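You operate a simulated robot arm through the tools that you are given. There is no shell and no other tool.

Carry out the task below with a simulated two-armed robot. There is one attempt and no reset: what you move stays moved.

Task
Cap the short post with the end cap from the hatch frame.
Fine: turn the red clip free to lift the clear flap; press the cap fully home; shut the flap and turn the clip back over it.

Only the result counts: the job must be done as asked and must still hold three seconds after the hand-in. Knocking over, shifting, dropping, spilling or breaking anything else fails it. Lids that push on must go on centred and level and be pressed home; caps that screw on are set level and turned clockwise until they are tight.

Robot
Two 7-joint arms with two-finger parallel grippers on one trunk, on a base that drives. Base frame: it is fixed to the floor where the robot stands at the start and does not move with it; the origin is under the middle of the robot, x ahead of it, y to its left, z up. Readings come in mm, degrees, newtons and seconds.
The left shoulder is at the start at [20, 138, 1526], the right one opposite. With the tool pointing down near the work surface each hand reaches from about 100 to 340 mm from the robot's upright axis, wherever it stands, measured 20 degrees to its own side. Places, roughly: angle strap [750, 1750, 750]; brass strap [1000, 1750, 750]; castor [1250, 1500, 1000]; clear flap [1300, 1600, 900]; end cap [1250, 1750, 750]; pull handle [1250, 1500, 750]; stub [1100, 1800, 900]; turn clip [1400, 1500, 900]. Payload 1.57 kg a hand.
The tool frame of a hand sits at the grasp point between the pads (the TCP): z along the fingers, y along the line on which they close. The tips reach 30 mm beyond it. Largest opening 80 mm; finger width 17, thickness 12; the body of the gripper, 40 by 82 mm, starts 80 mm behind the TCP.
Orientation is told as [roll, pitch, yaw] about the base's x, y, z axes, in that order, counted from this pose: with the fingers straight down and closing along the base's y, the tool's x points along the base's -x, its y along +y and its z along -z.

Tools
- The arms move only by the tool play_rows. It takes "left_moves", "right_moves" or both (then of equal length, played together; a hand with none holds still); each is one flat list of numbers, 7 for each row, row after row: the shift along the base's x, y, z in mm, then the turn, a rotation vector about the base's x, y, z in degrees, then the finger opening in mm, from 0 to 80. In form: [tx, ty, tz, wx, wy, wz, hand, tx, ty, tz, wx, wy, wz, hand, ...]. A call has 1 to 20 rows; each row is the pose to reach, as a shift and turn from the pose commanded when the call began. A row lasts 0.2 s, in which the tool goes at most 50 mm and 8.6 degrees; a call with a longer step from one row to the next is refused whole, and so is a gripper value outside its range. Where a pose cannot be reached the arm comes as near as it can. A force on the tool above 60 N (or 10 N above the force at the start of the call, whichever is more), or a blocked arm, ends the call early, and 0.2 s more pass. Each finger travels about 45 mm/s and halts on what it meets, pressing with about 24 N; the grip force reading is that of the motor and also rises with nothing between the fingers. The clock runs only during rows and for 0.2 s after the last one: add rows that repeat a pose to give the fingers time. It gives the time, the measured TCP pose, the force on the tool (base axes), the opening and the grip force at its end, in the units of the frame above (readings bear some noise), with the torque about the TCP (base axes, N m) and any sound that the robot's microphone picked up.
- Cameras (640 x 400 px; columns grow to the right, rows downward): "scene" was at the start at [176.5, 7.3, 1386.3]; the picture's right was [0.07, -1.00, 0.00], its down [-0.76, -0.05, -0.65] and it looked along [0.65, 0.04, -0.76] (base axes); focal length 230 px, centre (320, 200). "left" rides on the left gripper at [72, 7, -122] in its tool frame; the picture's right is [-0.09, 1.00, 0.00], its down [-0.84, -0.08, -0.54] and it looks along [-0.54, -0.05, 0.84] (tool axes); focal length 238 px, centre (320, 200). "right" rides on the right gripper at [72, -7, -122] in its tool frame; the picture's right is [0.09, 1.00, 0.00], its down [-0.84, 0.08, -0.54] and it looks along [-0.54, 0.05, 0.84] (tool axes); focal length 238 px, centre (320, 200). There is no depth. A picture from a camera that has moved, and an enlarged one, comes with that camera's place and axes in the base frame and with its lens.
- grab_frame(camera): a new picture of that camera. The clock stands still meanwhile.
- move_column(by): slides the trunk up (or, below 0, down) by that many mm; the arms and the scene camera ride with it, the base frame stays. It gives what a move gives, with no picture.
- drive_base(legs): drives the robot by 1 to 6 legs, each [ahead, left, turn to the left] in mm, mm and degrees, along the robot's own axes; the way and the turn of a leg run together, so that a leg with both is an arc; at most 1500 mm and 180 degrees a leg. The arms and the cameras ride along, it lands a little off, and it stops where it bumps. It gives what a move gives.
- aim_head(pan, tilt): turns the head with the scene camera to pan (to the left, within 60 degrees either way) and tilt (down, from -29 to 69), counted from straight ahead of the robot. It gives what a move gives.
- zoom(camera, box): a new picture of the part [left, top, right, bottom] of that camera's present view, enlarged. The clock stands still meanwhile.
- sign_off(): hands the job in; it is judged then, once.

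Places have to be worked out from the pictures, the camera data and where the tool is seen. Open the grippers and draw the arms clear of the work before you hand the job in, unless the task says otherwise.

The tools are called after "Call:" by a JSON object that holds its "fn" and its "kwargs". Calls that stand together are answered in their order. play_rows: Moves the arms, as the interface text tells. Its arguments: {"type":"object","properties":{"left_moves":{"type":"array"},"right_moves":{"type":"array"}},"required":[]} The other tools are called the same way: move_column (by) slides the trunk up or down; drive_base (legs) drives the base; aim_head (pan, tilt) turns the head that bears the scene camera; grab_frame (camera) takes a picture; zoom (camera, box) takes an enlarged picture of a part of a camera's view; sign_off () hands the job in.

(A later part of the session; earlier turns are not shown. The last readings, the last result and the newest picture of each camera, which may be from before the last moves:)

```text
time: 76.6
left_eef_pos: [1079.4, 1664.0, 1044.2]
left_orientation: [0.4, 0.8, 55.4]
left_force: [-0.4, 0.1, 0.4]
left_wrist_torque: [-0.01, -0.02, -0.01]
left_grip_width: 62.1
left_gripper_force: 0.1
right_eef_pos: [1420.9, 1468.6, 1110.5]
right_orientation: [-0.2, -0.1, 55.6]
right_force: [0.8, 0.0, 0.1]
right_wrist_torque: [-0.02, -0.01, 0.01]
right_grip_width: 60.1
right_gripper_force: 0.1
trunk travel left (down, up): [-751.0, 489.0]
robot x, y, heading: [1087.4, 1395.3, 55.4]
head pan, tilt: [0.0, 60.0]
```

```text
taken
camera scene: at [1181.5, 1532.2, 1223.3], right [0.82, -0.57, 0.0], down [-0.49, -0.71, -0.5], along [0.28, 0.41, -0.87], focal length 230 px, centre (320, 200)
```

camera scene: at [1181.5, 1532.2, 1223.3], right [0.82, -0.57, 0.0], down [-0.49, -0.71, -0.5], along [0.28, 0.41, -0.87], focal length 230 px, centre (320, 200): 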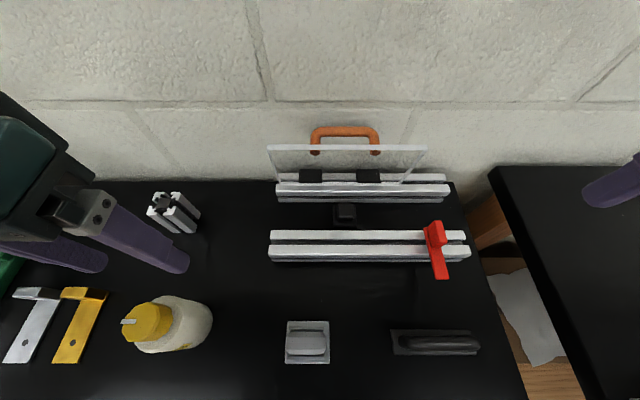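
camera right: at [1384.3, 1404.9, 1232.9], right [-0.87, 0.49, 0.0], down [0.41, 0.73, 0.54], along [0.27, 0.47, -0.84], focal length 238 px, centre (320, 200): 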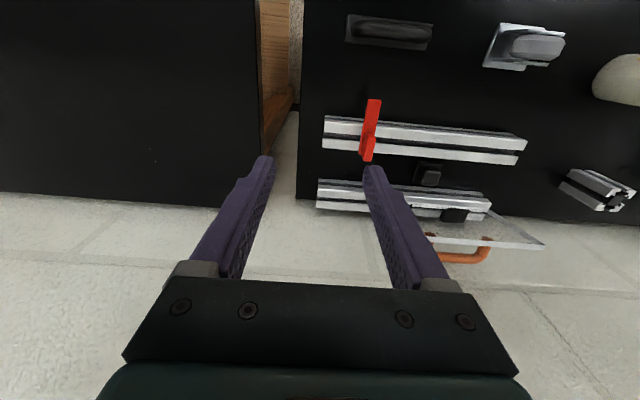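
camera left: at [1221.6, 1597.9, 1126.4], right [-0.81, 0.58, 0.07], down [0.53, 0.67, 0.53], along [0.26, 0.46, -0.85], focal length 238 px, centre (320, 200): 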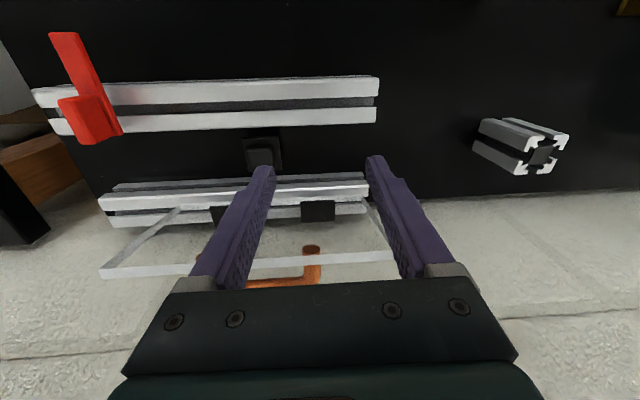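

All intact and the head is free again. The right hand now goes to a waypoint above and in front of the cap.

Call:
{"fn": "play_rows", "kwargs": {"right_moves": [-24, 31, -5, 0, 0, 0, 60, -48, 62, -10, 0, 0, 0, 60, -72, 94, -25, 0, 0, 0, 60, -96, 126, -40, 0, 0, 0, 60, -116, 162, -60, 0, 0, 0, 60, -116, 162, -60, 0, 0, 0, 60]}}

Call:
{"fn": "grab_frame", "kwargs": {"camera": "right"}}

Call:
{"fn": "zoom", "kwargs": {"camera": "right", "box": [270, 90, 390, 180]}}

Call:
{"fn": "grab_frame", "kwargs": {"camera": "scene"}}

```text
time: 78.0
left_eef_pos: [1079.5, 1665.4, 1045.5]
left_orientation: [0.4, 0.8, 55.4]
left_force: [-0.4, 0.0, -0.2]
left_wrist_torque: [-0.01, -0.01, -0.01]
left_grip_width: 62.2
left_gripper_force: 0.0
right_eef_pos: [1303.2, 1631.8, 1049.1]
right_orientation: [-0.3, -0.1, 55.6]
right_force: [0.1, 0.5, -0.2]
right_wrist_torque: [0.01, 0.04, 0.01]
right_grip_width: 59.8
right_gripper_force: 0.0
trunk travel left (down, up): [-751.0, 489.0]
robot x, y, heading: [1089.9, 1394.7, 55.7]
head pan, tilt: [0.0, 60.0]
```

```text
taken
camera right: at [1267.0, 1568.0, 1172.6], right [-0.87, 0.49, 0.0], down [0.41, 0.73, 0.54], along [0.27, 0.47, -0.84], focal length 238 px, centre (320, 200)
```

right: 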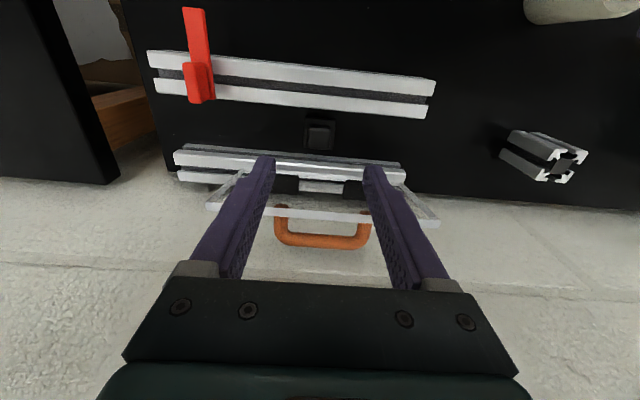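

```text
4.44 times, centred on (330, 135) of right
camera zoom: at [1267.0, 1568.0, 1172.6], right [-0.87, 0.49, 0.0], down [0.41, 0.73, 0.54], along [0.27, 0.47, -0.84], focal length 1059 px, centre (276, 489)
```

zoom: 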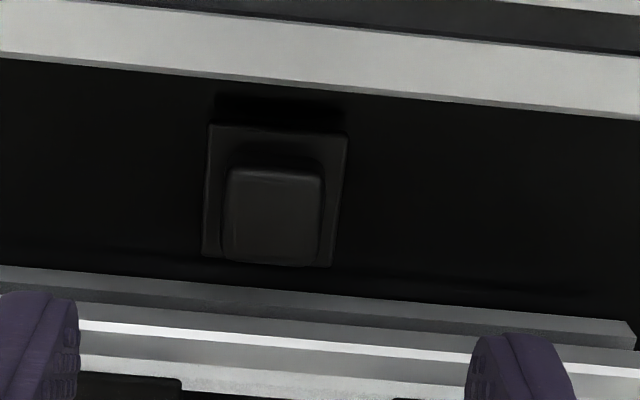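

```text
taken
camera scene: at [1181.5, 1532.2, 1223.3], right [0.82, -0.57, 0.0], down [-0.49, -0.71, -0.5], along [0.28, 0.41, -0.87], focal length 230 px, centre (320, 200)
```

scene: 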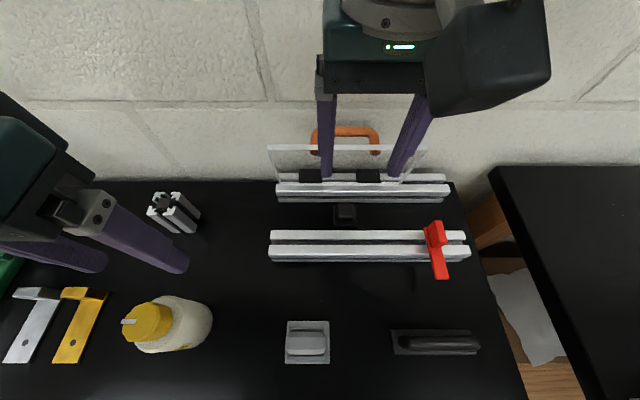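

Cap knob centre by this view is about (1316, 1653). I descend over it to z 950 in steps.

Call:
{"fn": "play_rows", "kwargs": {"right_moves": [6, 10, -25, 0, 0, 0, 60, 12.6, 21.4, -50, 0, 0, 0, 60, 12.6, 21.4, -75, 0, 0, 0, 60, 12.6, 21.4, -99, 0, 0, 0, 60, 12.6, 21.4, -99, 0, 0, 0, 60]}}

Call:
{"fn": "grab_frame", "kwargs": {"camera": "right"}}

Call:
{"fn": "zoom", "kwargs": {"camera": "right", "box": [260, 90, 380, 190]}}

Call:
{"fn": "zoom", "kwargs": {"camera": "scene", "box": [260, 110, 460, 260]}}

```text
time: 79.2
left_eef_pos: [1078.6, 1665.9, 1043.9]
left_orientation: [0.3, 0.8, 55.4]
left_force: [0.4, -0.6, 0.6]
left_wrist_torque: [0.02, 0.02, 0.01]
left_grip_width: 62.0
left_gripper_force: 0.1
right_eef_pos: [1316.3, 1650.7, 950.6]
right_orientation: [-0.3, 0.1, 55.7]
right_force: [-0.3, 0.0, 1.0]
right_wrist_torque: [-0.01, 0.01, 0.0]
right_grip_width: 60.1
right_gripper_force: 0.1
trunk travel left (down, up): [-751.0, 489.0]
robot x, y, heading: [1085.6, 1390.9, 55.4]
head pan, tilt: [0.0, 60.0]
```

```text
taken
camera right: at [1280.8, 1588.2, 1074.1], right [-0.87, 0.49, 0.0], down [0.41, 0.73, 0.54], along [0.27, 0.47, -0.84], focal length 238 px, centre (320, 200)
```

right: 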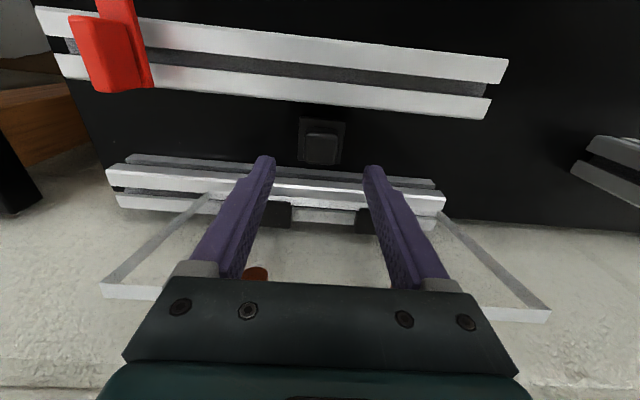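

```text
4.00 times, centred on (320, 140) of right
camera zoom: at [1280.8, 1588.2, 1074.1], right [-0.87, 0.49, 0.0], down [0.41, 0.73, 0.54], along [0.27, 0.47, -0.84], focal length 953 px, centre (320, 440)
```

zoom: 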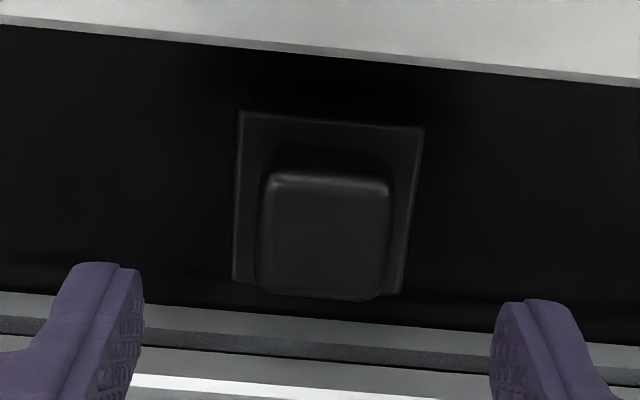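

```text
2.67 times, centred on (360, 185) of scene
camera zoom: at [1181.5, 1532.2, 1223.3], right [0.82, -0.57, 0.0], down [-0.49, -0.71, -0.5], along [0.28, 0.41, -0.87], focal length 614 px, centre (213, 240)
```

zoom: 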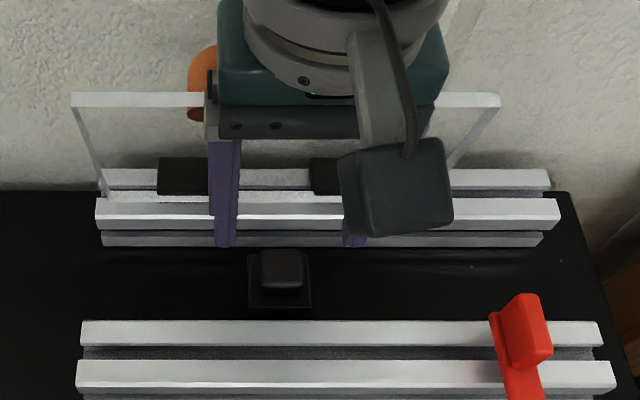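

Aligned within about 1 mm. I lower to z 904 and close on the knob; the width will tell knob (27) from plate (40).

Call:
{"fn": "play_rows", "kwargs": {"right_moves": [-0.5, 1, -20, 0, 0, 0, 60, -0.5, 1, -38, 0, 0, 0, 60, -0.5, 1, -46.5, 0, 0, 0, 60, -0.5, 1, -46.5, 0, 0, 0, 45, -0.5, 1, -46.5, 0, 0, 0, 30, -0.5, 1, -46.5, 0, 0, 0, 18, -0.5, 1, -46.5, 0, 0, 0, 18]}}

Call:
{"fn": "grab_frame", "kwargs": {"camera": "right"}}

Call:
{"fn": "zoom", "kwargs": {"camera": "scene", "box": [260, 110, 460, 260]}}

```text
time: 79.8
left_eef_pos: [1079.4, 1663.9, 1044.9]
left_orientation: [0.4, 0.9, 55.4]
left_force: [0.2, 0.1, 0.9]
left_wrist_torque: [0.02, 0.0, -0.01]
left_grip_width: 61.8
left_gripper_force: 0.1
right_eef_pos: [1316.1, 1654.8, 929.8]
right_orientation: [0.0, -0.4, 55.6]
right_force: [-0.7, -11.2, 21.7]
right_wrist_torque: [1.11, -0.66, -0.28]
right_grip_width: 60.0
right_gripper_force: 0.2
trunk travel left (down, up): [-751.0, 489.0]
robot x, y, heading: [1085.4, 1390.7, 55.7]
head pan, tilt: [0.0, 60.0]
stopped in row 2 (right hand): the force on the tool passed its limit at 102 N (the readings are from after the stop); the commanded pose is now the measured one
```

```text
taken
camera right: at [1280.4, 1591.8, 1051.8], right [-0.87, 0.49, 0.0], down [0.41, 0.73, 0.55], along [0.27, 0.48, -0.84], focal length 238 px, centre (320, 200)
```

right: 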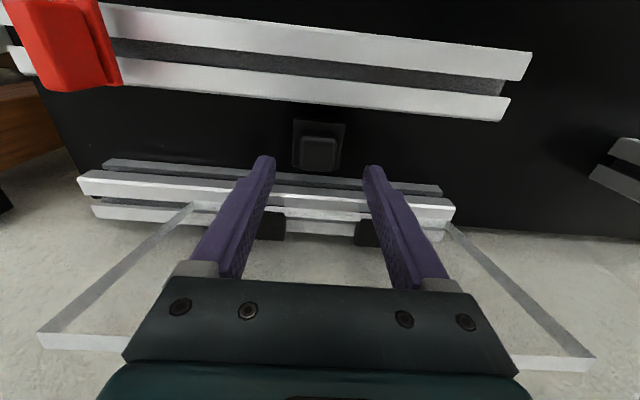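

```text
2.67 times, centred on (360, 185) of scene
camera zoom: at [1182.1, 1531.1, 1223.6], right [0.82, -0.57, 0.0], down [-0.49, -0.71, -0.5], along [0.28, 0.41, -0.87], focal length 614 px, centre (213, 240)
```

zoom: 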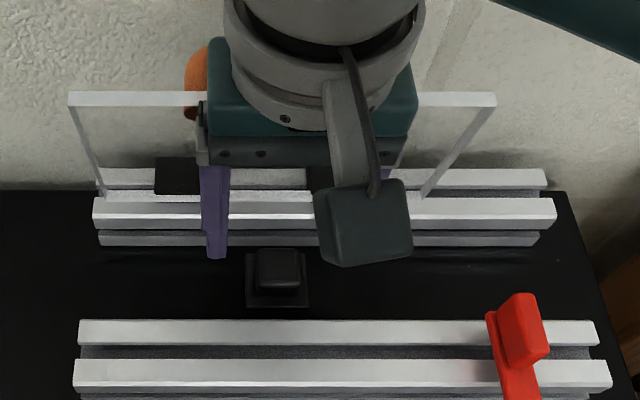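

The gripper body hit the flap's top edge (the flap leans toward me). I back off upward, then tilt the hand 20° so its body stays clear on my side.

Call:
{"fn": "play_rows", "kwargs": {"right_moves": [-3, -4, 15, 0, 0, 0, 60, -9, -13, 35, 0, 0, 0, 60, -17, -25, 60, 0, 0, 0, 60, -20, -29, 80, 5.5, -3.8, 0, 60, -20, -29, 80, 11, -7.5, 0, 60, -20, -29, 80, 16.5, -11.3, 0, 60, -20, -29, 80, 16.5, -11.3, 0, 60]}}

Call:
{"fn": "grab_frame", "kwargs": {"camera": "right"}}

Call:
{"fn": "grab_frame", "kwargs": {"camera": "scene"}}

```text
time: 81.4
left_eef_pos: [1080.3, 1664.4, 1044.4]
left_orientation: [0.4, 0.9, 55.3]
left_force: [-0.7, 0.2, -0.4]
left_wrist_torque: [0.01, 0.01, 0.05]
left_grip_width: 62.2
left_gripper_force: 0.0
right_eef_pos: [1294.5, 1627.4, 1007.8]
right_orientation: [0.1, -20.4, 55.6]
right_force: [-0.7, 0.9, -0.5]
right_wrist_torque: [-0.02, 0.02, 0.03]
right_grip_width: 60.0
right_gripper_force: 0.1
trunk travel left (down, up): [-751.0, 489.0]
robot x, y, heading: [1089.1, 1391.5, 55.6]
head pan, tilt: [0.0, 60.0]
```

```text
taken
camera right: at [1238.1, 1532.4, 1098.4], right [-0.87, 0.49, -0.03], down [0.27, 0.53, 0.8], along [0.41, 0.69, -0.6], focal length 238 px, centre (320, 200)
```

right: 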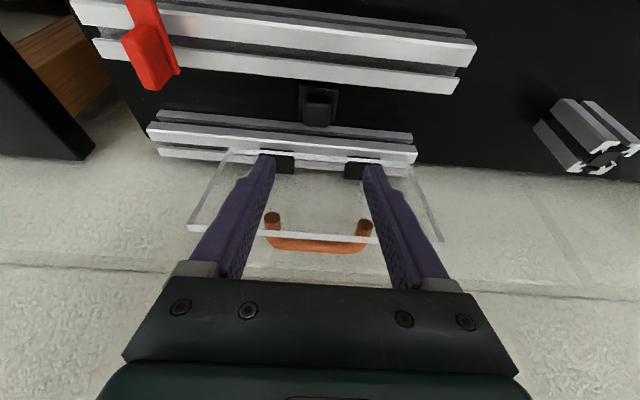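

```text
taken
camera scene: at [1181.5, 1531.8, 1223.3], right [0.82, -0.57, 0.0], down [-0.49, -0.71, -0.5], along [0.28, 0.41, -0.87], focal length 230 px, centre (320, 200)
```

scene: 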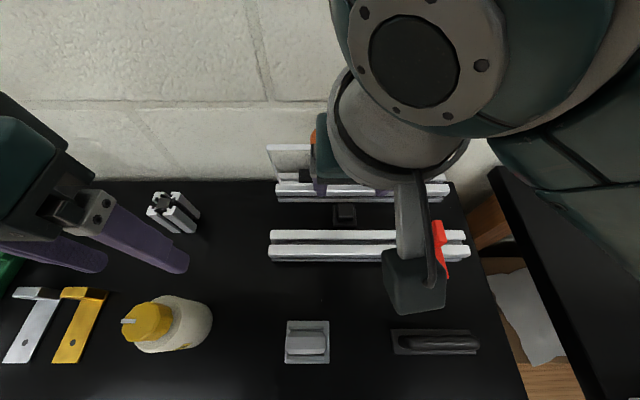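

Tilt is reached. Now I move to the tilted approach point over the knob at z 935.

Call:
{"fn": "play_rows", "kwargs": {"right_moves": [8, 9, -25, 16.5, -11.3, 0, 60]}}

```text
refused: row 1 steps farther than a row can; nothing moved
```

The turn must be relative to the present pose, so it is zero now. Repeating without rotation.

Call:
{"fn": "play_rows", "kwargs": {"right_moves": [8, 9, -25, 0, 0, 0, 60, 16.1, 17.8, -50, 0, 0, 0, 60, 16.1, 17.8, -73, 0, 0, 0, 60, 16.1, 17.8, -73, 0, 0, 0, 60]}}

Call:
{"fn": "grab_frame", "kwargs": {"camera": "right"}}

Call:
{"fn": "zoom", "kwargs": {"camera": "right", "box": [260, 80, 380, 180]}}

Call:
{"fn": "zoom", "kwargs": {"camera": "scene", "box": [260, 110, 460, 260]}}

```text
time: 82.4
left_eef_pos: [1080.6, 1664.5, 1044.4]
left_orientation: [0.4, 0.8, 55.5]
left_force: [0.2, -0.6, 0.2]
left_wrist_torque: [0.0, 0.02, 0.03]
left_grip_width: 62.0
left_gripper_force: 0.0
right_eef_pos: [1311.2, 1645.7, 935.4]
right_orientation: [0.2, -20.5, 55.6]
right_force: [-0.3, 0.3, -0.1]
right_wrist_torque: [-0.01, -0.01, 0.02]
right_grip_width: 60.2
right_gripper_force: 0.1
trunk travel left (down, up): [-751.0, 489.0]
robot x, y, heading: [1082.0, 1392.3, 55.5]
head pan, tilt: [0.0, 60.0]
```

```text
taken
camera right: at [1254.3, 1550.6, 1025.0], right [-0.87, 0.49, -0.03], down [0.27, 0.53, 0.8], along [0.41, 0.69, -0.6], focal length 238 px, centre (320, 200)
```

right: 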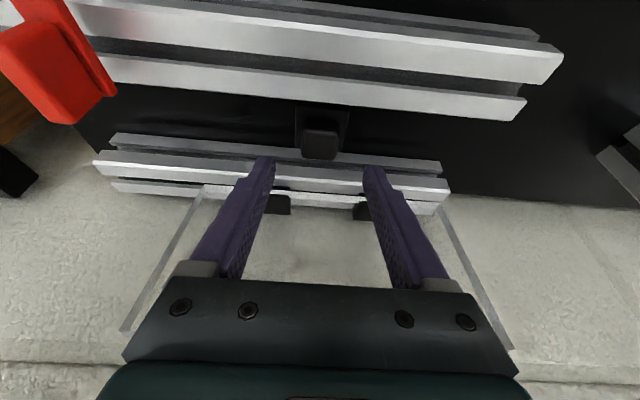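

```text
4.00 times, centred on (320, 130) of right
camera zoom: at [1254.3, 1550.6, 1025.0], right [-0.87, 0.49, -0.03], down [0.27, 0.53, 0.8], along [0.41, 0.69, -0.6], focal length 953 px, centre (320, 480)
```

zoom: 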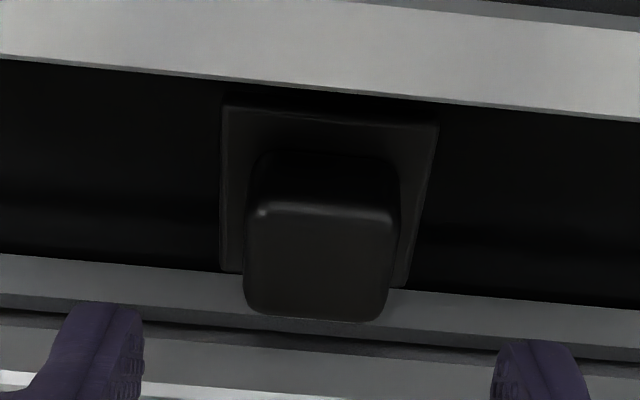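

```text
2.67 times, centred on (360, 185) of scene
camera zoom: at [1181.5, 1531.8, 1223.3], right [0.82, -0.57, 0.0], down [-0.49, -0.71, -0.5], along [0.28, 0.41, -0.87], focal length 614 px, centre (213, 240)
```

zoom: 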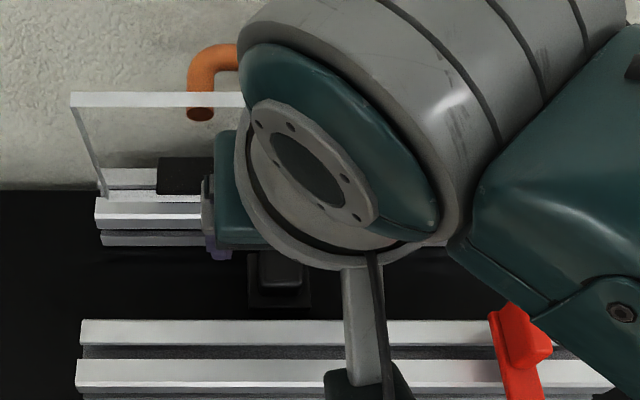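

This steeper view gives knob top z ≈ 885, plate top ≈ 865, centre right under the tips. I lower straight to z 901 and close.

Call:
{"fn": "play_rows", "kwargs": {"right_moves": [0, 0, -12, 0, 0, 0, 60, 0, 0, -24, 0, 0, 0, 60, 0, 0, -34.5, 0, 0, 0, 60, 0, 0, -34.5, 0, 0, 0, 45, 0, 0, -34.5, 0, 0, 0, 30, 0, 0, -34.5, 0, 0, 0, 18, 0, 0, -34.5, 0, 0, 0, 18]}}

Call:
{"fn": "grab_frame", "kwargs": {"camera": "right"}}

```text
time: 84.0
left_eef_pos: [1081.2, 1665.1, 1044.3]
left_orientation: [0.4, 0.6, 55.3]
left_force: [0.1, -0.3, -0.4]
left_wrist_torque: [0.0, 0.05, 0.03]
left_grip_width: 62.2
left_gripper_force: 0.1
right_eef_pos: [1311.8, 1645.7, 901.2]
right_orientation: [0.2, -20.4, 55.5]
right_force: [-1.7, 3.3, 1.6]
right_wrist_torque: [-0.22, -0.01, -0.06]
right_grip_width: 27.6
right_gripper_force: 15.9
trunk travel left (down, up): [-751.0, 489.0]
robot x, y, heading: [1086.5, 1388.8, 55.6]
head pan, tilt: [0.0, 60.0]
```

```text
taken
camera right: at [1254.2, 1550.9, 991.1], right [-0.87, 0.49, -0.03], down [0.27, 0.53, 0.8], along [0.41, 0.69, -0.6], focal length 238 px, centre (320, 200)
```

right: 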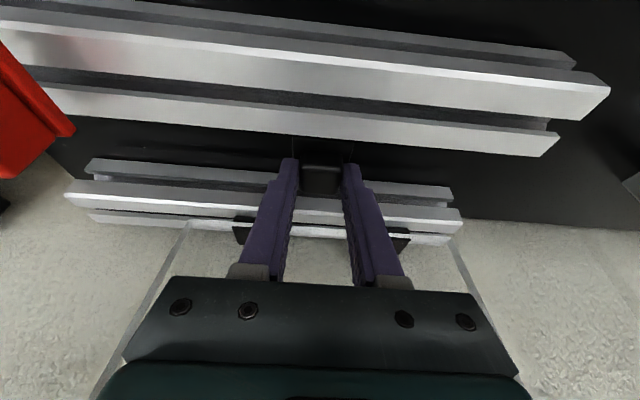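

Knob gripped (27.6 mm). I lift gently, moving back so the plate clears the leaning flap.

Call:
{"fn": "play_rows", "kwargs": {"right_moves": [0, 0, 0, 0, 0, 0, 18, 0, 0, 8, 0, 0, 0, 18, -4, -6, 20, 0, 0, 0, 18, -10, -15, 40, 0, 0, 0, 18, -18, -27, 70, 0, 0, 0, 18, -28, -41, 100, 0, 0, 0, 18, -28, -41, 120, 0, 0, 0, 18]}}

Call:
{"fn": "grab_frame", "kwargs": {"camera": "right"}}

Call:
{"fn": "grab_frame", "kwargs": {"camera": "scene"}}

Call:
{"fn": "grab_frame", "kwargs": {"camera": "left"}}

```text
time: 85.6
left_eef_pos: [1080.1, 1664.6, 1045.1]
left_orientation: [0.4, 0.8, 55.4]
left_force: [-0.7, 0.3, -0.2]
left_wrist_torque: [0.01, -0.01, 0.02]
left_grip_width: 62.1
left_gripper_force: 0.0
right_eef_pos: [1283.1, 1603.5, 1020.1]
right_orientation: [0.2, -20.2, 55.5]
right_force: [0.3, -0.1, 0.4]
right_wrist_torque: [-0.02, 0.03, 0.0]
right_grip_width: 26.6
right_gripper_force: 24.6
trunk travel left (down, up): [-751.0, 489.0]
robot x, y, heading: [1088.5, 1391.1, 55.6]
head pan, tilt: [0.0, 60.0]
```

```text
taken
camera right: at [1226.6, 1508.9, 1111.0], right [-0.87, 0.49, -0.03], down [0.27, 0.54, 0.8], along [0.41, 0.69, -0.6], focal length 238 px, centre (320, 200)
```

right: 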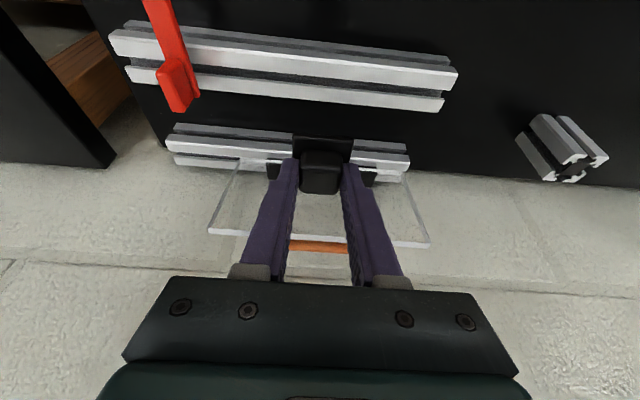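

```text
taken
camera scene: at [1181.5, 1531.8, 1223.3], right [0.82, -0.57, 0.0], down [-0.49, -0.71, -0.5], along [0.28, 0.41, -0.87], focal length 230 px, centre (320, 200)
```

scene: 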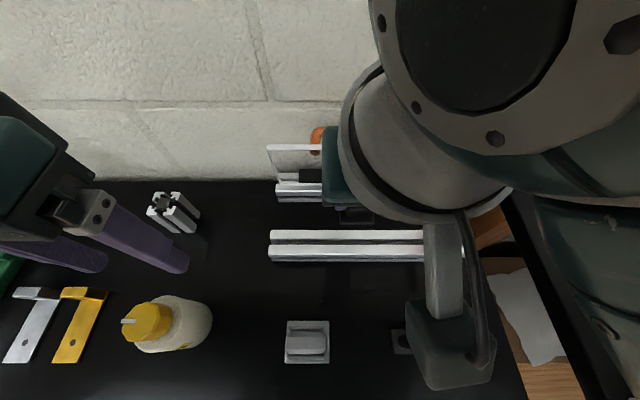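

```text
taken
camera left: at [1036.1, 1609.6, 1167.0], right [-0.77, 0.64, 0.01], down [0.55, 0.65, 0.53], along [0.34, 0.41, -0.85], focal length 238 px, centre (320, 200)
```

left: 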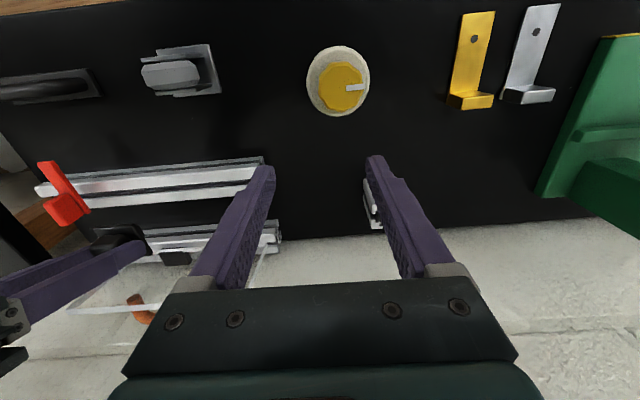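

Cap lifted. Let me view it from the side with the left camera to see its underside and its level.

Call:
{"fn": "zoom", "kwargs": {"camera": "left", "box": [60, 200, 180, 290]}}

Call:
{"fn": "zoom", "kwargs": {"camera": "right", "box": [260, 110, 380, 210]}}

```text
4.44 times, centred on (120, 245) of left
camera zoom: at [1036.1, 1609.6, 1167.0], right [-0.77, 0.64, 0.01], down [0.55, 0.65, 0.53], along [0.34, 0.41, -0.85], focal length 1059 px, centre (1209, 0)
```

zoom: 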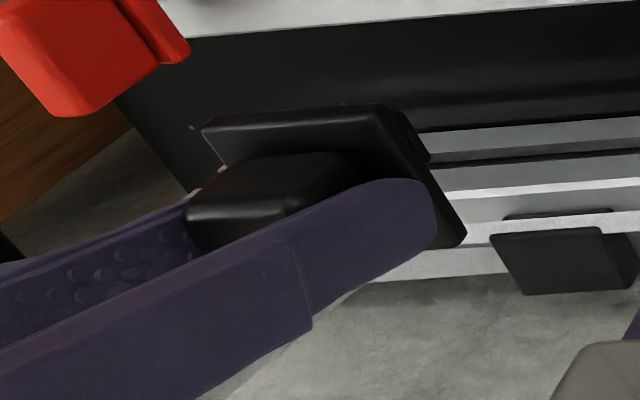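

```text
4.00 times, centred on (320, 160) of right
camera zoom: at [1226.6, 1508.9, 1111.0], right [-0.87, 0.49, -0.03], down [0.27, 0.54, 0.8], along [0.41, 0.69, -0.6], focal length 953 px, centre (320, 360)
```

zoom: 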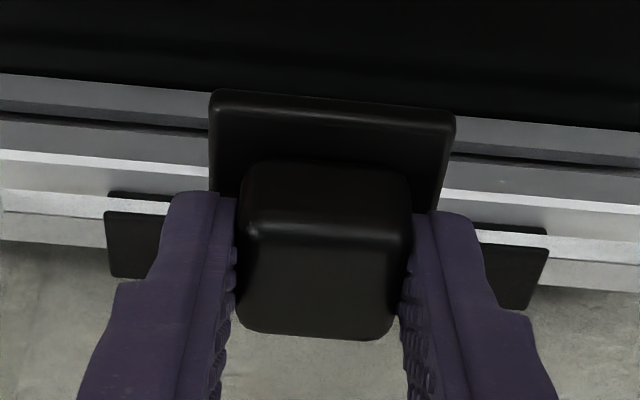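

The cap is held square and level relative to a 20° tilted hand, with a plug visible below its plate. I raise the trunk 150 mm so both arms clear the press before driving left to the stub.

Call:
{"fn": "move_column", "kwargs": {"by": 150}}

Call:
{"fn": "drive_base", "kwargs": {"legs": [[-60, 0, 0], [0, 120, 0]]}}

Call:
{"fn": "grab_frame", "kwargs": {"camera": "scene"}}

Call:
{"fn": "grab_frame", "kwargs": {"camera": "left"}}

Call:
{"fn": "grab_frame", "kwargs": {"camera": "right"}}

```text
time: 87.3
left_eef_pos: [1080.5, 1664.8, 1194.1]
left_orientation: [0.5, 0.8, 55.4]
left_force: [0.5, -0.4, 0.5]
left_wrist_torque: [-0.02, 0.0, -0.01]
left_grip_width: 62.0
left_gripper_force: 0.1
right_eef_pos: [1282.5, 1603.7, 1170.4]
right_orientation: [0.2, -20.4, 55.5]
right_force: [-0.6, 0.3, 0.0]
right_wrist_torque: [-0.03, -0.02, 0.02]
right_grip_width: 26.7
right_gripper_force: 23.8
trunk travel left (down, up): [-901.0, 339.0]
robot x, y, heading: [1085.8, 1389.7, 55.7]
head pan, tilt: [0.0, 60.0]
```

```text
time: 89.1
left_eef_pos: [948.3, 1683.1, 1194.4]
left_orientation: [0.4, 0.8, 55.3]
left_force: [0.4, -0.8, -0.9]
left_wrist_torque: [-0.03, 0.01, -0.02]
left_grip_width: 62.1
left_gripper_force: 0.0
right_eef_pos: [1150.9, 1622.3, 1170.2]
right_orientation: [0.2, -20.4, 55.6]
right_force: [0.3, -0.3, -0.2]
right_wrist_torque: [0.0, 0.0, -0.01]
right_grip_width: 26.8
right_gripper_force: 23.6
trunk travel left (down, up): [-901.0, 339.0]
robot x, y, heading: [957.3, 1410.2, 55.6]
head pan, tilt: [0.0, 60.0]
```

```text
taken
camera scene: at [1049.1, 1549.8, 1373.3], right [0.82, -0.57, 0.0], down [-0.49, -0.71, -0.5], along [0.28, 0.41, -0.87], focal length 230 px, centre (320, 200)
```

scene: 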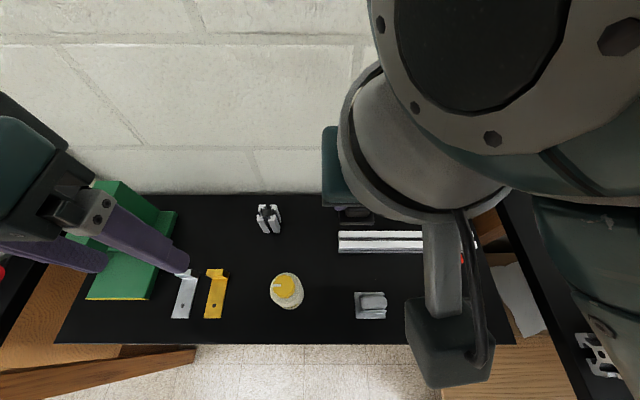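

```text
taken
camera left: at [903.8, 1627.6, 1317.0], right [-0.77, 0.64, 0.01], down [0.55, 0.65, 0.53], along [0.34, 0.41, -0.85], focal length 238 px, centre (320, 200)
```

left: 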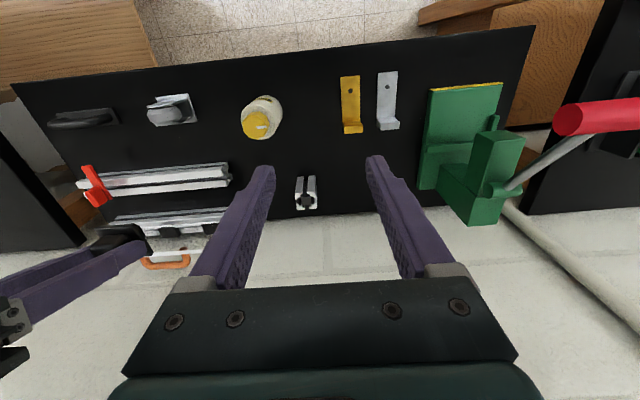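

```text
taken
camera right: at [1094.2, 1527.2, 1260.7], right [-0.87, 0.49, -0.03], down [0.27, 0.53, 0.8], along [0.41, 0.69, -0.6], focal length 238 px, centre (320, 200)
```

right: 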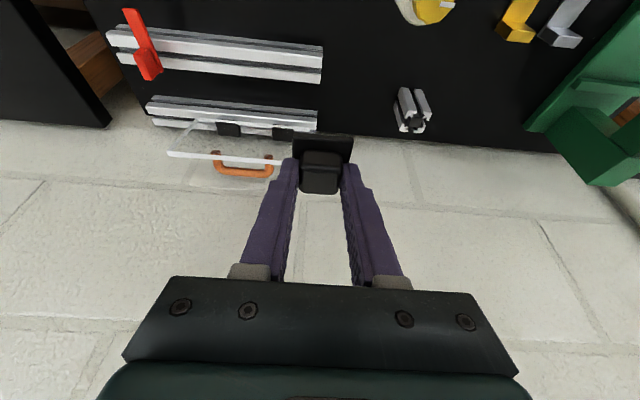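

The stub is now 392 mm ahead and 117 mm left; the red press handle reaches z≈1110. I shift the left hand right and ahead so it stays clear of that handle during the next drive.

Call:
{"fn": "play_rows", "kwargs": {"left_moves": [20, 3, 0, 0, 0, 0, 62, 40, 6, 0, 0, 0, 0, 62, 68, 8, 0, 0, 0, 0, 62, 68, 8, 0, 0, 0, 0, 62]}}

Call:
{"fn": "drive_base", "kwargs": {"legs": [[0, 157, 0]]}}

Call:
{"fn": "grab_frame", "kwargs": {"camera": "scene"}}

Call:
{"fn": "grab_frame", "kwargs": {"camera": "right"}}

Call:
{"fn": "grab_frame", "kwargs": {"camera": "left"}}

```text
time: 90.1
left_eef_pos: [1015.6, 1689.6, 1194.9]
left_orientation: [0.4, 0.7, 55.4]
left_force: [-0.6, -0.4, -0.4]
left_wrist_torque: [0.04, -0.01, -0.01]
left_grip_width: 62.0
left_gripper_force: 0.1
right_eef_pos: [1151.5, 1622.8, 1171.0]
right_orientation: [0.2, -20.4, 55.6]
right_force: [-0.5, -0.3, 0.1]
right_wrist_torque: [-0.03, -0.02, 0.0]
right_grip_width: 26.7
right_gripper_force: 23.7
trunk travel left (down, up): [-901.0, 339.0]
robot x, y, heading: [955.0, 1413.6, 55.5]
head pan, tilt: [0.0, 60.0]
```

```text
time: 91.5
left_eef_pos: [886.9, 1779.4, 1193.2]
left_orientation: [0.4, 0.8, 55.2]
left_force: [0.5, 0.2, 0.0]
left_wrist_torque: [0.0, 0.03, 0.01]
left_grip_width: 61.9
left_gripper_force: 0.1
right_eef_pos: [1021.9, 1710.7, 1169.7]
right_orientation: [0.1, -20.4, 55.5]
right_force: [0.5, 0.0, -0.7]
right_wrist_torque: [0.02, 0.0, -0.02]
right_grip_width: 26.8
right_gripper_force: 23.7
trunk travel left (down, up): [-901.0, 339.0]
robot x, y, heading: [828.2, 1498.9, 55.4]
head pan, tilt: [0.0, 60.0]
```

```text
taken
camera scene: at [919.8, 1638.7, 1373.3], right [0.82, -0.57, 0.0], down [-0.49, -0.71, -0.5], along [0.28, 0.41, -0.87], focal length 230 px, centre (320, 200)
```

scene: 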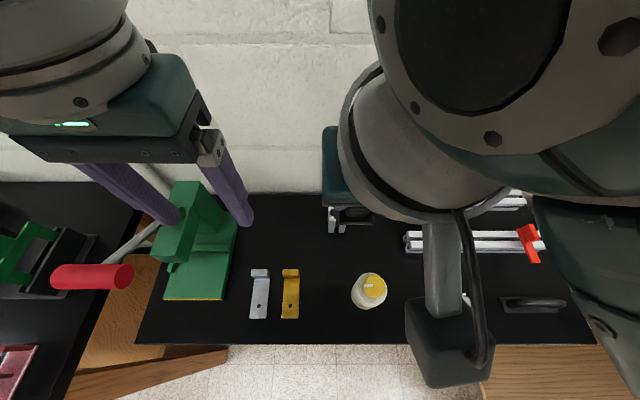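

```text
taken
camera right: at [965.0, 1616.0, 1260.7], right [-0.87, 0.49, -0.03], down [0.27, 0.53, 0.8], along [0.41, 0.69, -0.6], focal length 238 px, centre (320, 200)
```

right: 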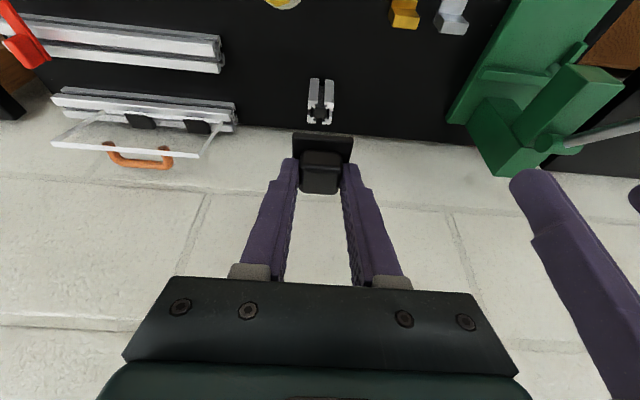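

```text
taken
camera left: at [842.2, 1723.9, 1316.9], right [-0.77, 0.64, 0.01], down [0.55, 0.65, 0.53], along [0.34, 0.41, -0.85], focal length 238 px, centre (320, 200)
```

left: 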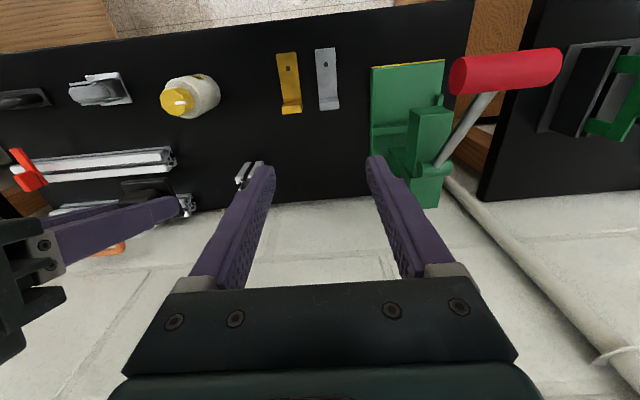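

The stub is laterally in line with the cap. I drive 60 mm ahead and then lower the trunk 90 mm.

Call:
{"fn": "drive_base", "kwargs": {"legs": [[60, 0, 0]]}}

Call:
{"fn": "move_column", "kwargs": {"by": -90}}

Call:
{"fn": "grab_frame", "kwargs": {"camera": "scene"}}

Call:
{"fn": "grab_frame", "kwargs": {"camera": "right"}}

Call:
{"fn": "grab_frame", "kwargs": {"camera": "left"}}

```text
time: 92.5
left_eef_pos: [918.6, 1828.4, 1195.0]
left_orientation: [0.4, 0.8, 55.4]
left_force: [-0.4, -0.6, -0.5]
left_wrist_torque: [0.0, -0.02, 0.01]
left_grip_width: 62.1
left_gripper_force: 0.1
right_eef_pos: [1055.4, 1759.2, 1170.1]
right_orientation: [0.0, -20.4, 55.5]
right_force: [-0.9, 0.3, 0.5]
right_wrist_torque: [0.03, 0.03, -0.02]
right_grip_width: 27.1
right_gripper_force: 24.0
trunk travel left (down, up): [-901.0, 339.0]
robot x, y, heading: [861.4, 1548.8, 55.7]
head pan, tilt: [0.0, 60.0]
```

```text
time: 93.8
left_eef_pos: [920.0, 1828.5, 1104.7]
left_orientation: [0.4, 0.8, 55.3]
left_force: [0.3, -0.1, 1.6]
left_wrist_torque: [0.0, 0.01, 0.0]
left_grip_width: 62.2
left_gripper_force: 0.0
right_eef_pos: [1055.3, 1760.6, 1080.6]
right_orientation: [0.1, -20.2, 55.7]
right_force: [0.0, -0.6, -0.1]
right_wrist_torque: [-0.01, -0.02, 0.01]
right_grip_width: 26.9
right_gripper_force: 24.6
trunk travel left (down, up): [-811.0, 429.0]
robot x, y, heading: [861.1, 1550.8, 55.7]
head pan, tilt: [0.0, 60.0]
```

```text
taken
camera scene: at [953.7, 1687.9, 1283.3], right [0.82, -0.57, 0.0], down [-0.49, -0.71, -0.5], along [0.28, 0.41, -0.87], focal length 230 px, centre (320, 200)
```

scene: 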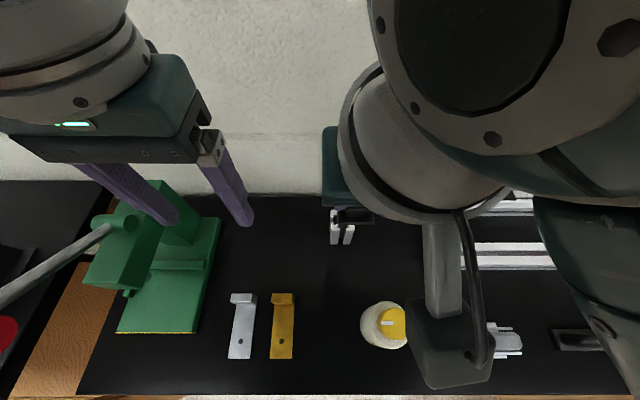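

```text
taken
camera right: at [998.8, 1665.3, 1170.7], right [-0.87, 0.49, -0.03], down [0.27, 0.53, 0.8], along [0.41, 0.69, -0.6], focal length 238 px, centre (320, 200)
```

right: 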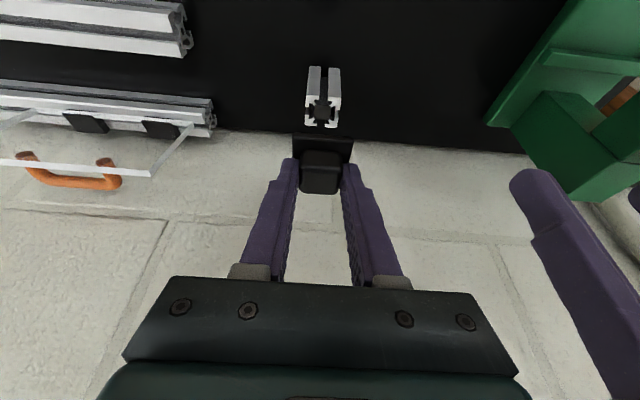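

```text
taken
camera left: at [876.1, 1773.2, 1226.9], right [-0.77, 0.64, 0.01], down [0.55, 0.65, 0.53], along [0.34, 0.41, -0.85], focal length 238 px, centre (320, 200)
```

left: 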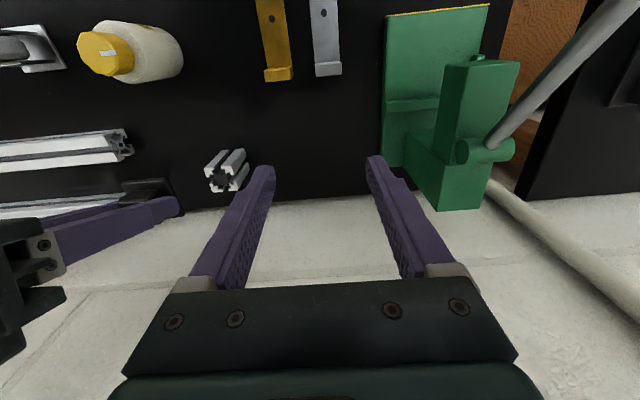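

Zooming on the stub from all three cameras to get its exact top centre.

Call:
{"fn": "zoom", "kwargs": {"camera": "right", "box": [275, 55, 371, 135]}}

Call:
{"fn": "zoom", "kwargs": {"camera": "left", "box": [180, 130, 276, 210]}}

Call:
{"fn": "zoom", "kwargs": {"camera": "scene", "box": [305, 190, 401, 270]}}

```text
5.00 times, centred on (323, 95) of right
camera zoom: at [998.8, 1665.3, 1170.7], right [-0.87, 0.49, -0.03], down [0.27, 0.53, 0.8], along [0.41, 0.69, -0.6], focal length 1192 px, centre (305, 725)
```

zoom: 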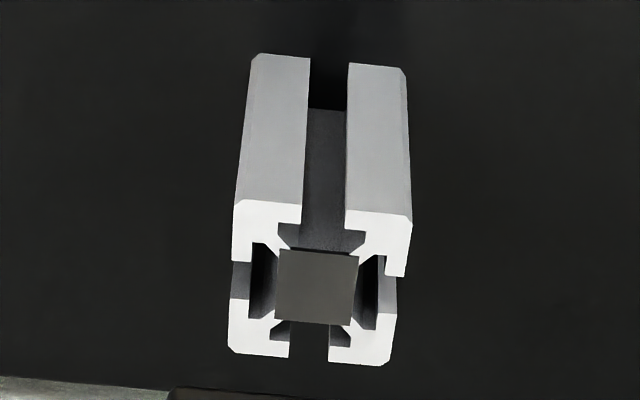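

```text
5.00 times, centred on (228, 170) of left
camera zoom: at [876.1, 1773.2, 1226.9], right [-0.77, 0.64, 0.01], down [0.55, 0.65, 0.53], along [0.34, 0.41, -0.85], focal length 1192 px, centre (780, 350)
```

zoom: 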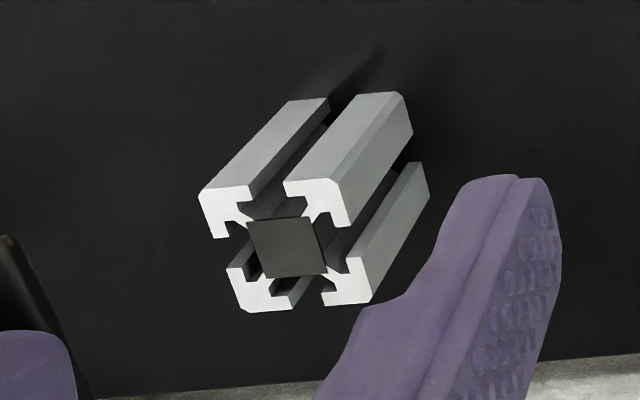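

```text
5.00 times, centred on (353, 230) of scene
camera zoom: at [953.7, 1687.9, 1283.3], right [0.82, -0.57, 0.0], down [-0.49, -0.71, -0.5], along [0.28, 0.41, -0.87], focal length 1152 px, centre (155, 50)
```

zoom: 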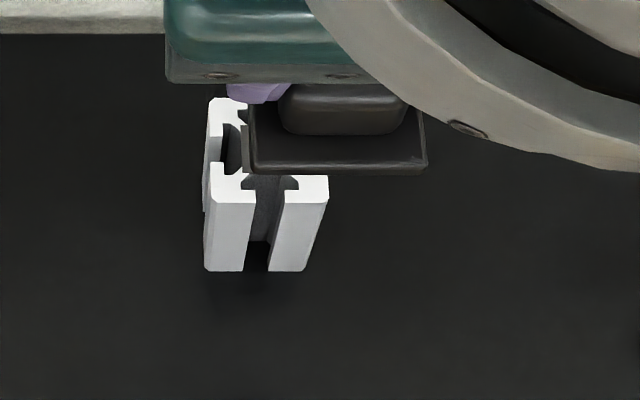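

Stereo gives the stub top at z ≈ 921, and 42 mm ahead, 1.6 mm left of where the hand is. I move the cap above it at z 1000 and inspect from the side.

Call:
{"fn": "play_rows", "kwargs": {"right_moves": [7.5, 12, -20, 0, 0, 0, 18, 15, 24, -45, 0, 0, 0, 18, 22.5, 35.7, -65, 0, 0, 0, 18, 22.5, 35.7, -80, 0, 0, 0, 18, 22.5, 35.7, -80, 0, 0, 0, 18]}}

Call:
{"fn": "zoom", "kwargs": {"camera": "right", "box": [260, 80, 380, 210]}}

Call:
{"fn": "zoom", "kwargs": {"camera": "left", "box": [150, 110, 290, 230]}}

Call:
{"fn": "zoom", "kwargs": {"camera": "scene", "box": [290, 170, 410, 270]}}

```text
time: 95.0
left_eef_pos: [919.5, 1828.2, 1104.4]
left_orientation: [0.5, 0.8, 55.3]
left_force: [-0.3, -0.2, -0.2]
left_wrist_torque: [-0.01, -0.01, 0.01]
left_grip_width: 61.8
left_gripper_force: 0.0
right_eef_pos: [1077.2, 1795.9, 999.5]
right_orientation: [0.2, -20.3, 55.5]
right_force: [0.4, 0.1, -0.3]
right_wrist_torque: [-0.02, 0.02, 0.0]
right_grip_width: 27.0
right_gripper_force: 24.4
trunk travel left (down, up): [-811.0, 429.0]
robot x, y, heading: [862.4, 1549.4, 55.4]
head pan, tilt: [0.0, 60.0]
```

```text
3.08 times, centred on (320, 145) of right
camera zoom: at [1021.5, 1701.0, 1090.2], right [-0.87, 0.49, -0.03], down [0.27, 0.53, 0.8], along [0.41, 0.69, -0.6], focal length 733 px, centre (320, 369)
```

zoom: 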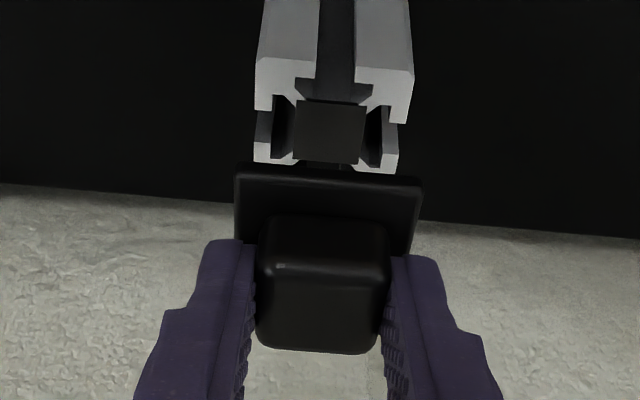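

```text
3.33 times, centred on (220, 170) of left
camera zoom: at [876.1, 1773.2, 1226.9], right [-0.77, 0.64, 0.01], down [0.55, 0.65, 0.53], along [0.34, 0.41, -0.85], focal length 794 px, centre (653, 300)
```

zoom: 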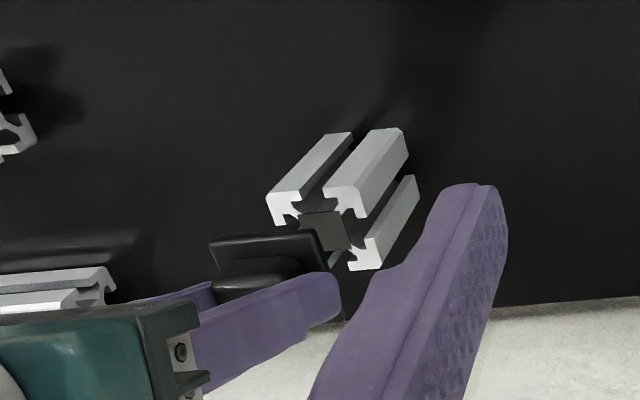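

```text
4.00 times, centred on (350, 220) of scene
camera zoom: at [953.7, 1687.9, 1283.3], right [0.82, -0.57, 0.0], down [-0.49, -0.71, -0.5], along [0.28, 0.41, -0.87], focal length 921 px, centre (200, 120)
```

zoom: 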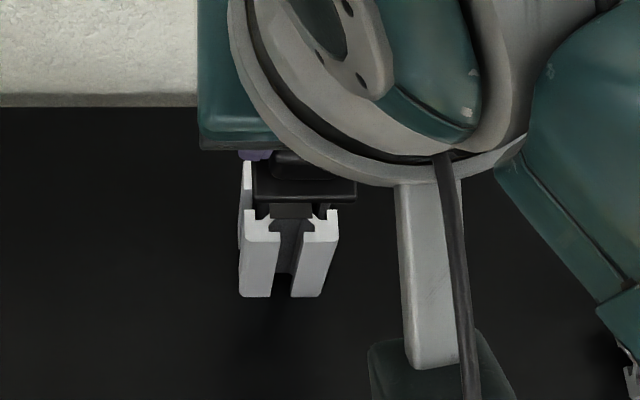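

Cap and stub agree within about 1 mm and 0.5° in yaw. I lower in small steps and watch the force.

Call:
{"fn": "play_rows", "kwargs": {"right_moves": [0, 0.3, -6, 0, 0, 0, 18, 0, 0.3, -12, 0, 0, 0, 18, 0, 0.3, -18, 0, 0, 0, 18, 0, 0.3, -18, 0, 0, 0, 18]}}

Call:
{"fn": "zoom", "kwargs": {"camera": "right", "box": [260, 80, 380, 210]}}

Call:
{"fn": "zoom", "kwargs": {"camera": "scene", "box": [320, 190, 392, 250]}}

Call:
{"fn": "zoom", "kwargs": {"camera": "left", "box": [180, 130, 276, 210]}}

```text
time: 96.0
left_eef_pos: [920.2, 1829.0, 1104.8]
left_orientation: [0.4, 0.8, 55.4]
left_force: [0.8, 0.1, 0.2]
left_wrist_torque: [0.01, 0.01, -0.01]
left_grip_width: 62.0
left_gripper_force: 0.1
right_eef_pos: [1078.2, 1795.8, 981.5]
right_orientation: [0.1, -20.4, 55.6]
right_force: [-0.5, 0.0, -0.6]
right_wrist_torque: [-0.04, -0.01, -0.02]
right_grip_width: 26.9
right_gripper_force: 24.0
trunk travel left (down, up): [-811.0, 429.0]
robot x, y, heading: [861.3, 1548.3, 55.4]
head pan, tilt: [0.0, 60.0]
```

```text
3.08 times, centred on (320, 145) of right
camera zoom: at [1021.3, 1701.1, 1072.7], right [-0.87, 0.49, -0.03], down [0.27, 0.53, 0.8], along [0.41, 0.69, -0.6], focal length 733 px, centre (320, 369)
```

zoom: 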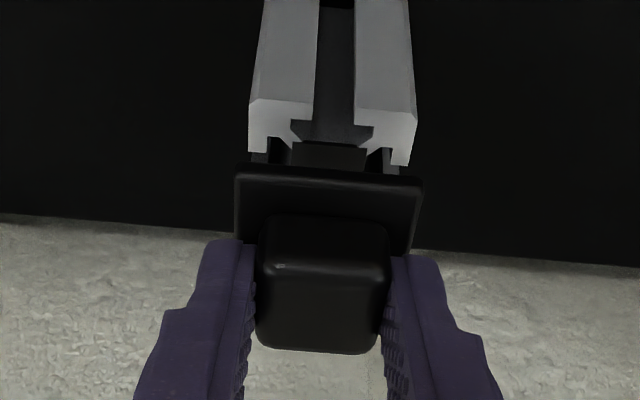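

```text
6.67 times, centred on (356, 220) of scene
camera zoom: at [953.7, 1687.9, 1283.3], right [0.82, -0.57, 0.0], down [-0.49, -0.71, -0.5], along [0.28, 0.41, -0.87], focal length 1535 px, centre (80, 67)
```

zoom: 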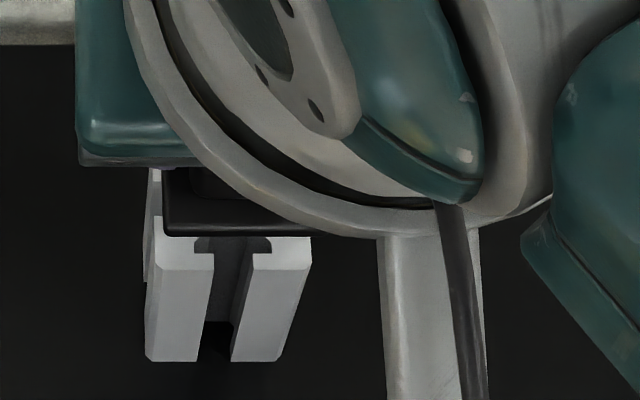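

```text
5.00 times, centred on (228, 170) of left
camera zoom: at [876.1, 1773.2, 1226.9], right [-0.77, 0.64, 0.01], down [0.55, 0.65, 0.53], along [0.34, 0.41, -0.85], focal length 1192 px, centre (780, 350)
```

zoom: 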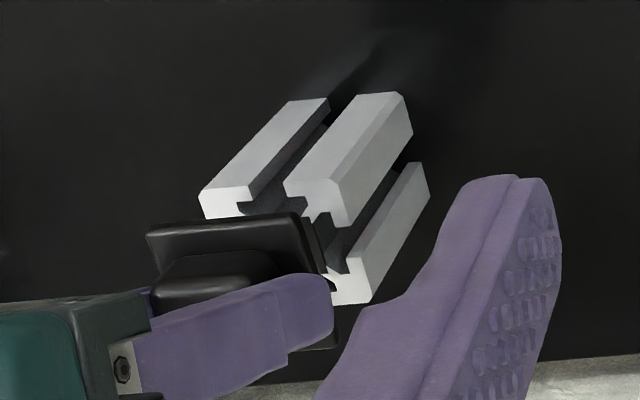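

Looks aligned; a 0.7 mm nudge to the left and I continue down in small steps.

Call:
{"fn": "play_rows", "kwargs": {"right_moves": [-0.6, 0.4, -3, 0, 0, 0, 18, -0.6, 0.4, -6, 0, 0, 0, 18, -0.6, 0.4, -9, 0, 0, 0, 18, -0.6, 0.4, -9, 0, 0, 0, 18]}}

Call:
{"fn": "zoom", "kwargs": {"camera": "right", "box": [260, 80, 380, 210]}}

Call:
{"fn": "zoom", "kwargs": {"camera": "scene", "box": [320, 190, 392, 250]}}

```text
time: 97.0
left_eef_pos: [920.7, 1828.1, 1104.8]
left_orientation: [0.3, 0.8, 55.4]
left_force: [-0.3, 0.4, -0.4]
left_wrist_torque: [-0.01, 0.0, -0.01]
left_grip_width: 62.1
left_gripper_force: 0.1
right_eef_pos: [1078.1, 1796.1, 972.2]
right_orientation: [0.3, -20.3, 55.6]
right_force: [0.5, 0.1, 0.0]
right_wrist_torque: [0.0, -0.02, 0.0]
right_grip_width: 26.5
right_gripper_force: 23.9
trunk travel left (down, up): [-811.0, 429.0]
robot x, y, heading: [857.9, 1547.9, 55.5]
head pan, tilt: [0.0, 60.0]
```

```text
3.08 times, centred on (320, 145) of right
camera zoom: at [1020.5, 1701.7, 1063.9], right [-0.87, 0.49, -0.03], down [0.27, 0.53, 0.8], along [0.41, 0.69, -0.6], focal length 733 px, centre (320, 369)
```

zoom: 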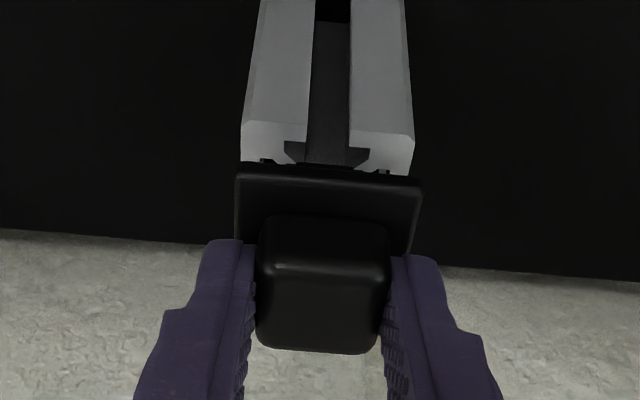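

```text
6.67 times, centred on (356, 220) of scene
camera zoom: at [953.7, 1687.9, 1283.3], right [0.82, -0.57, 0.0], down [-0.49, -0.71, -0.5], along [0.28, 0.41, -0.87], focal length 1535 px, centre (80, 67)
```

zoom: 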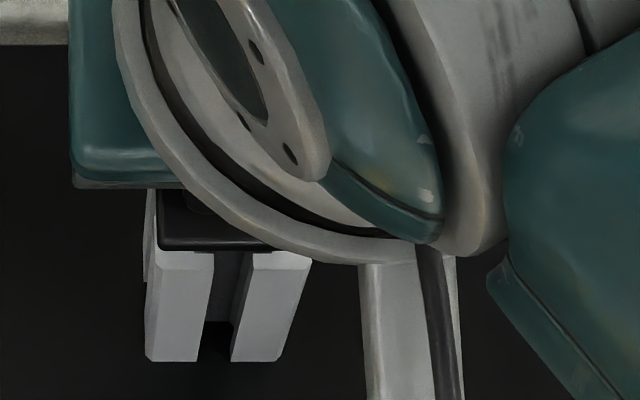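

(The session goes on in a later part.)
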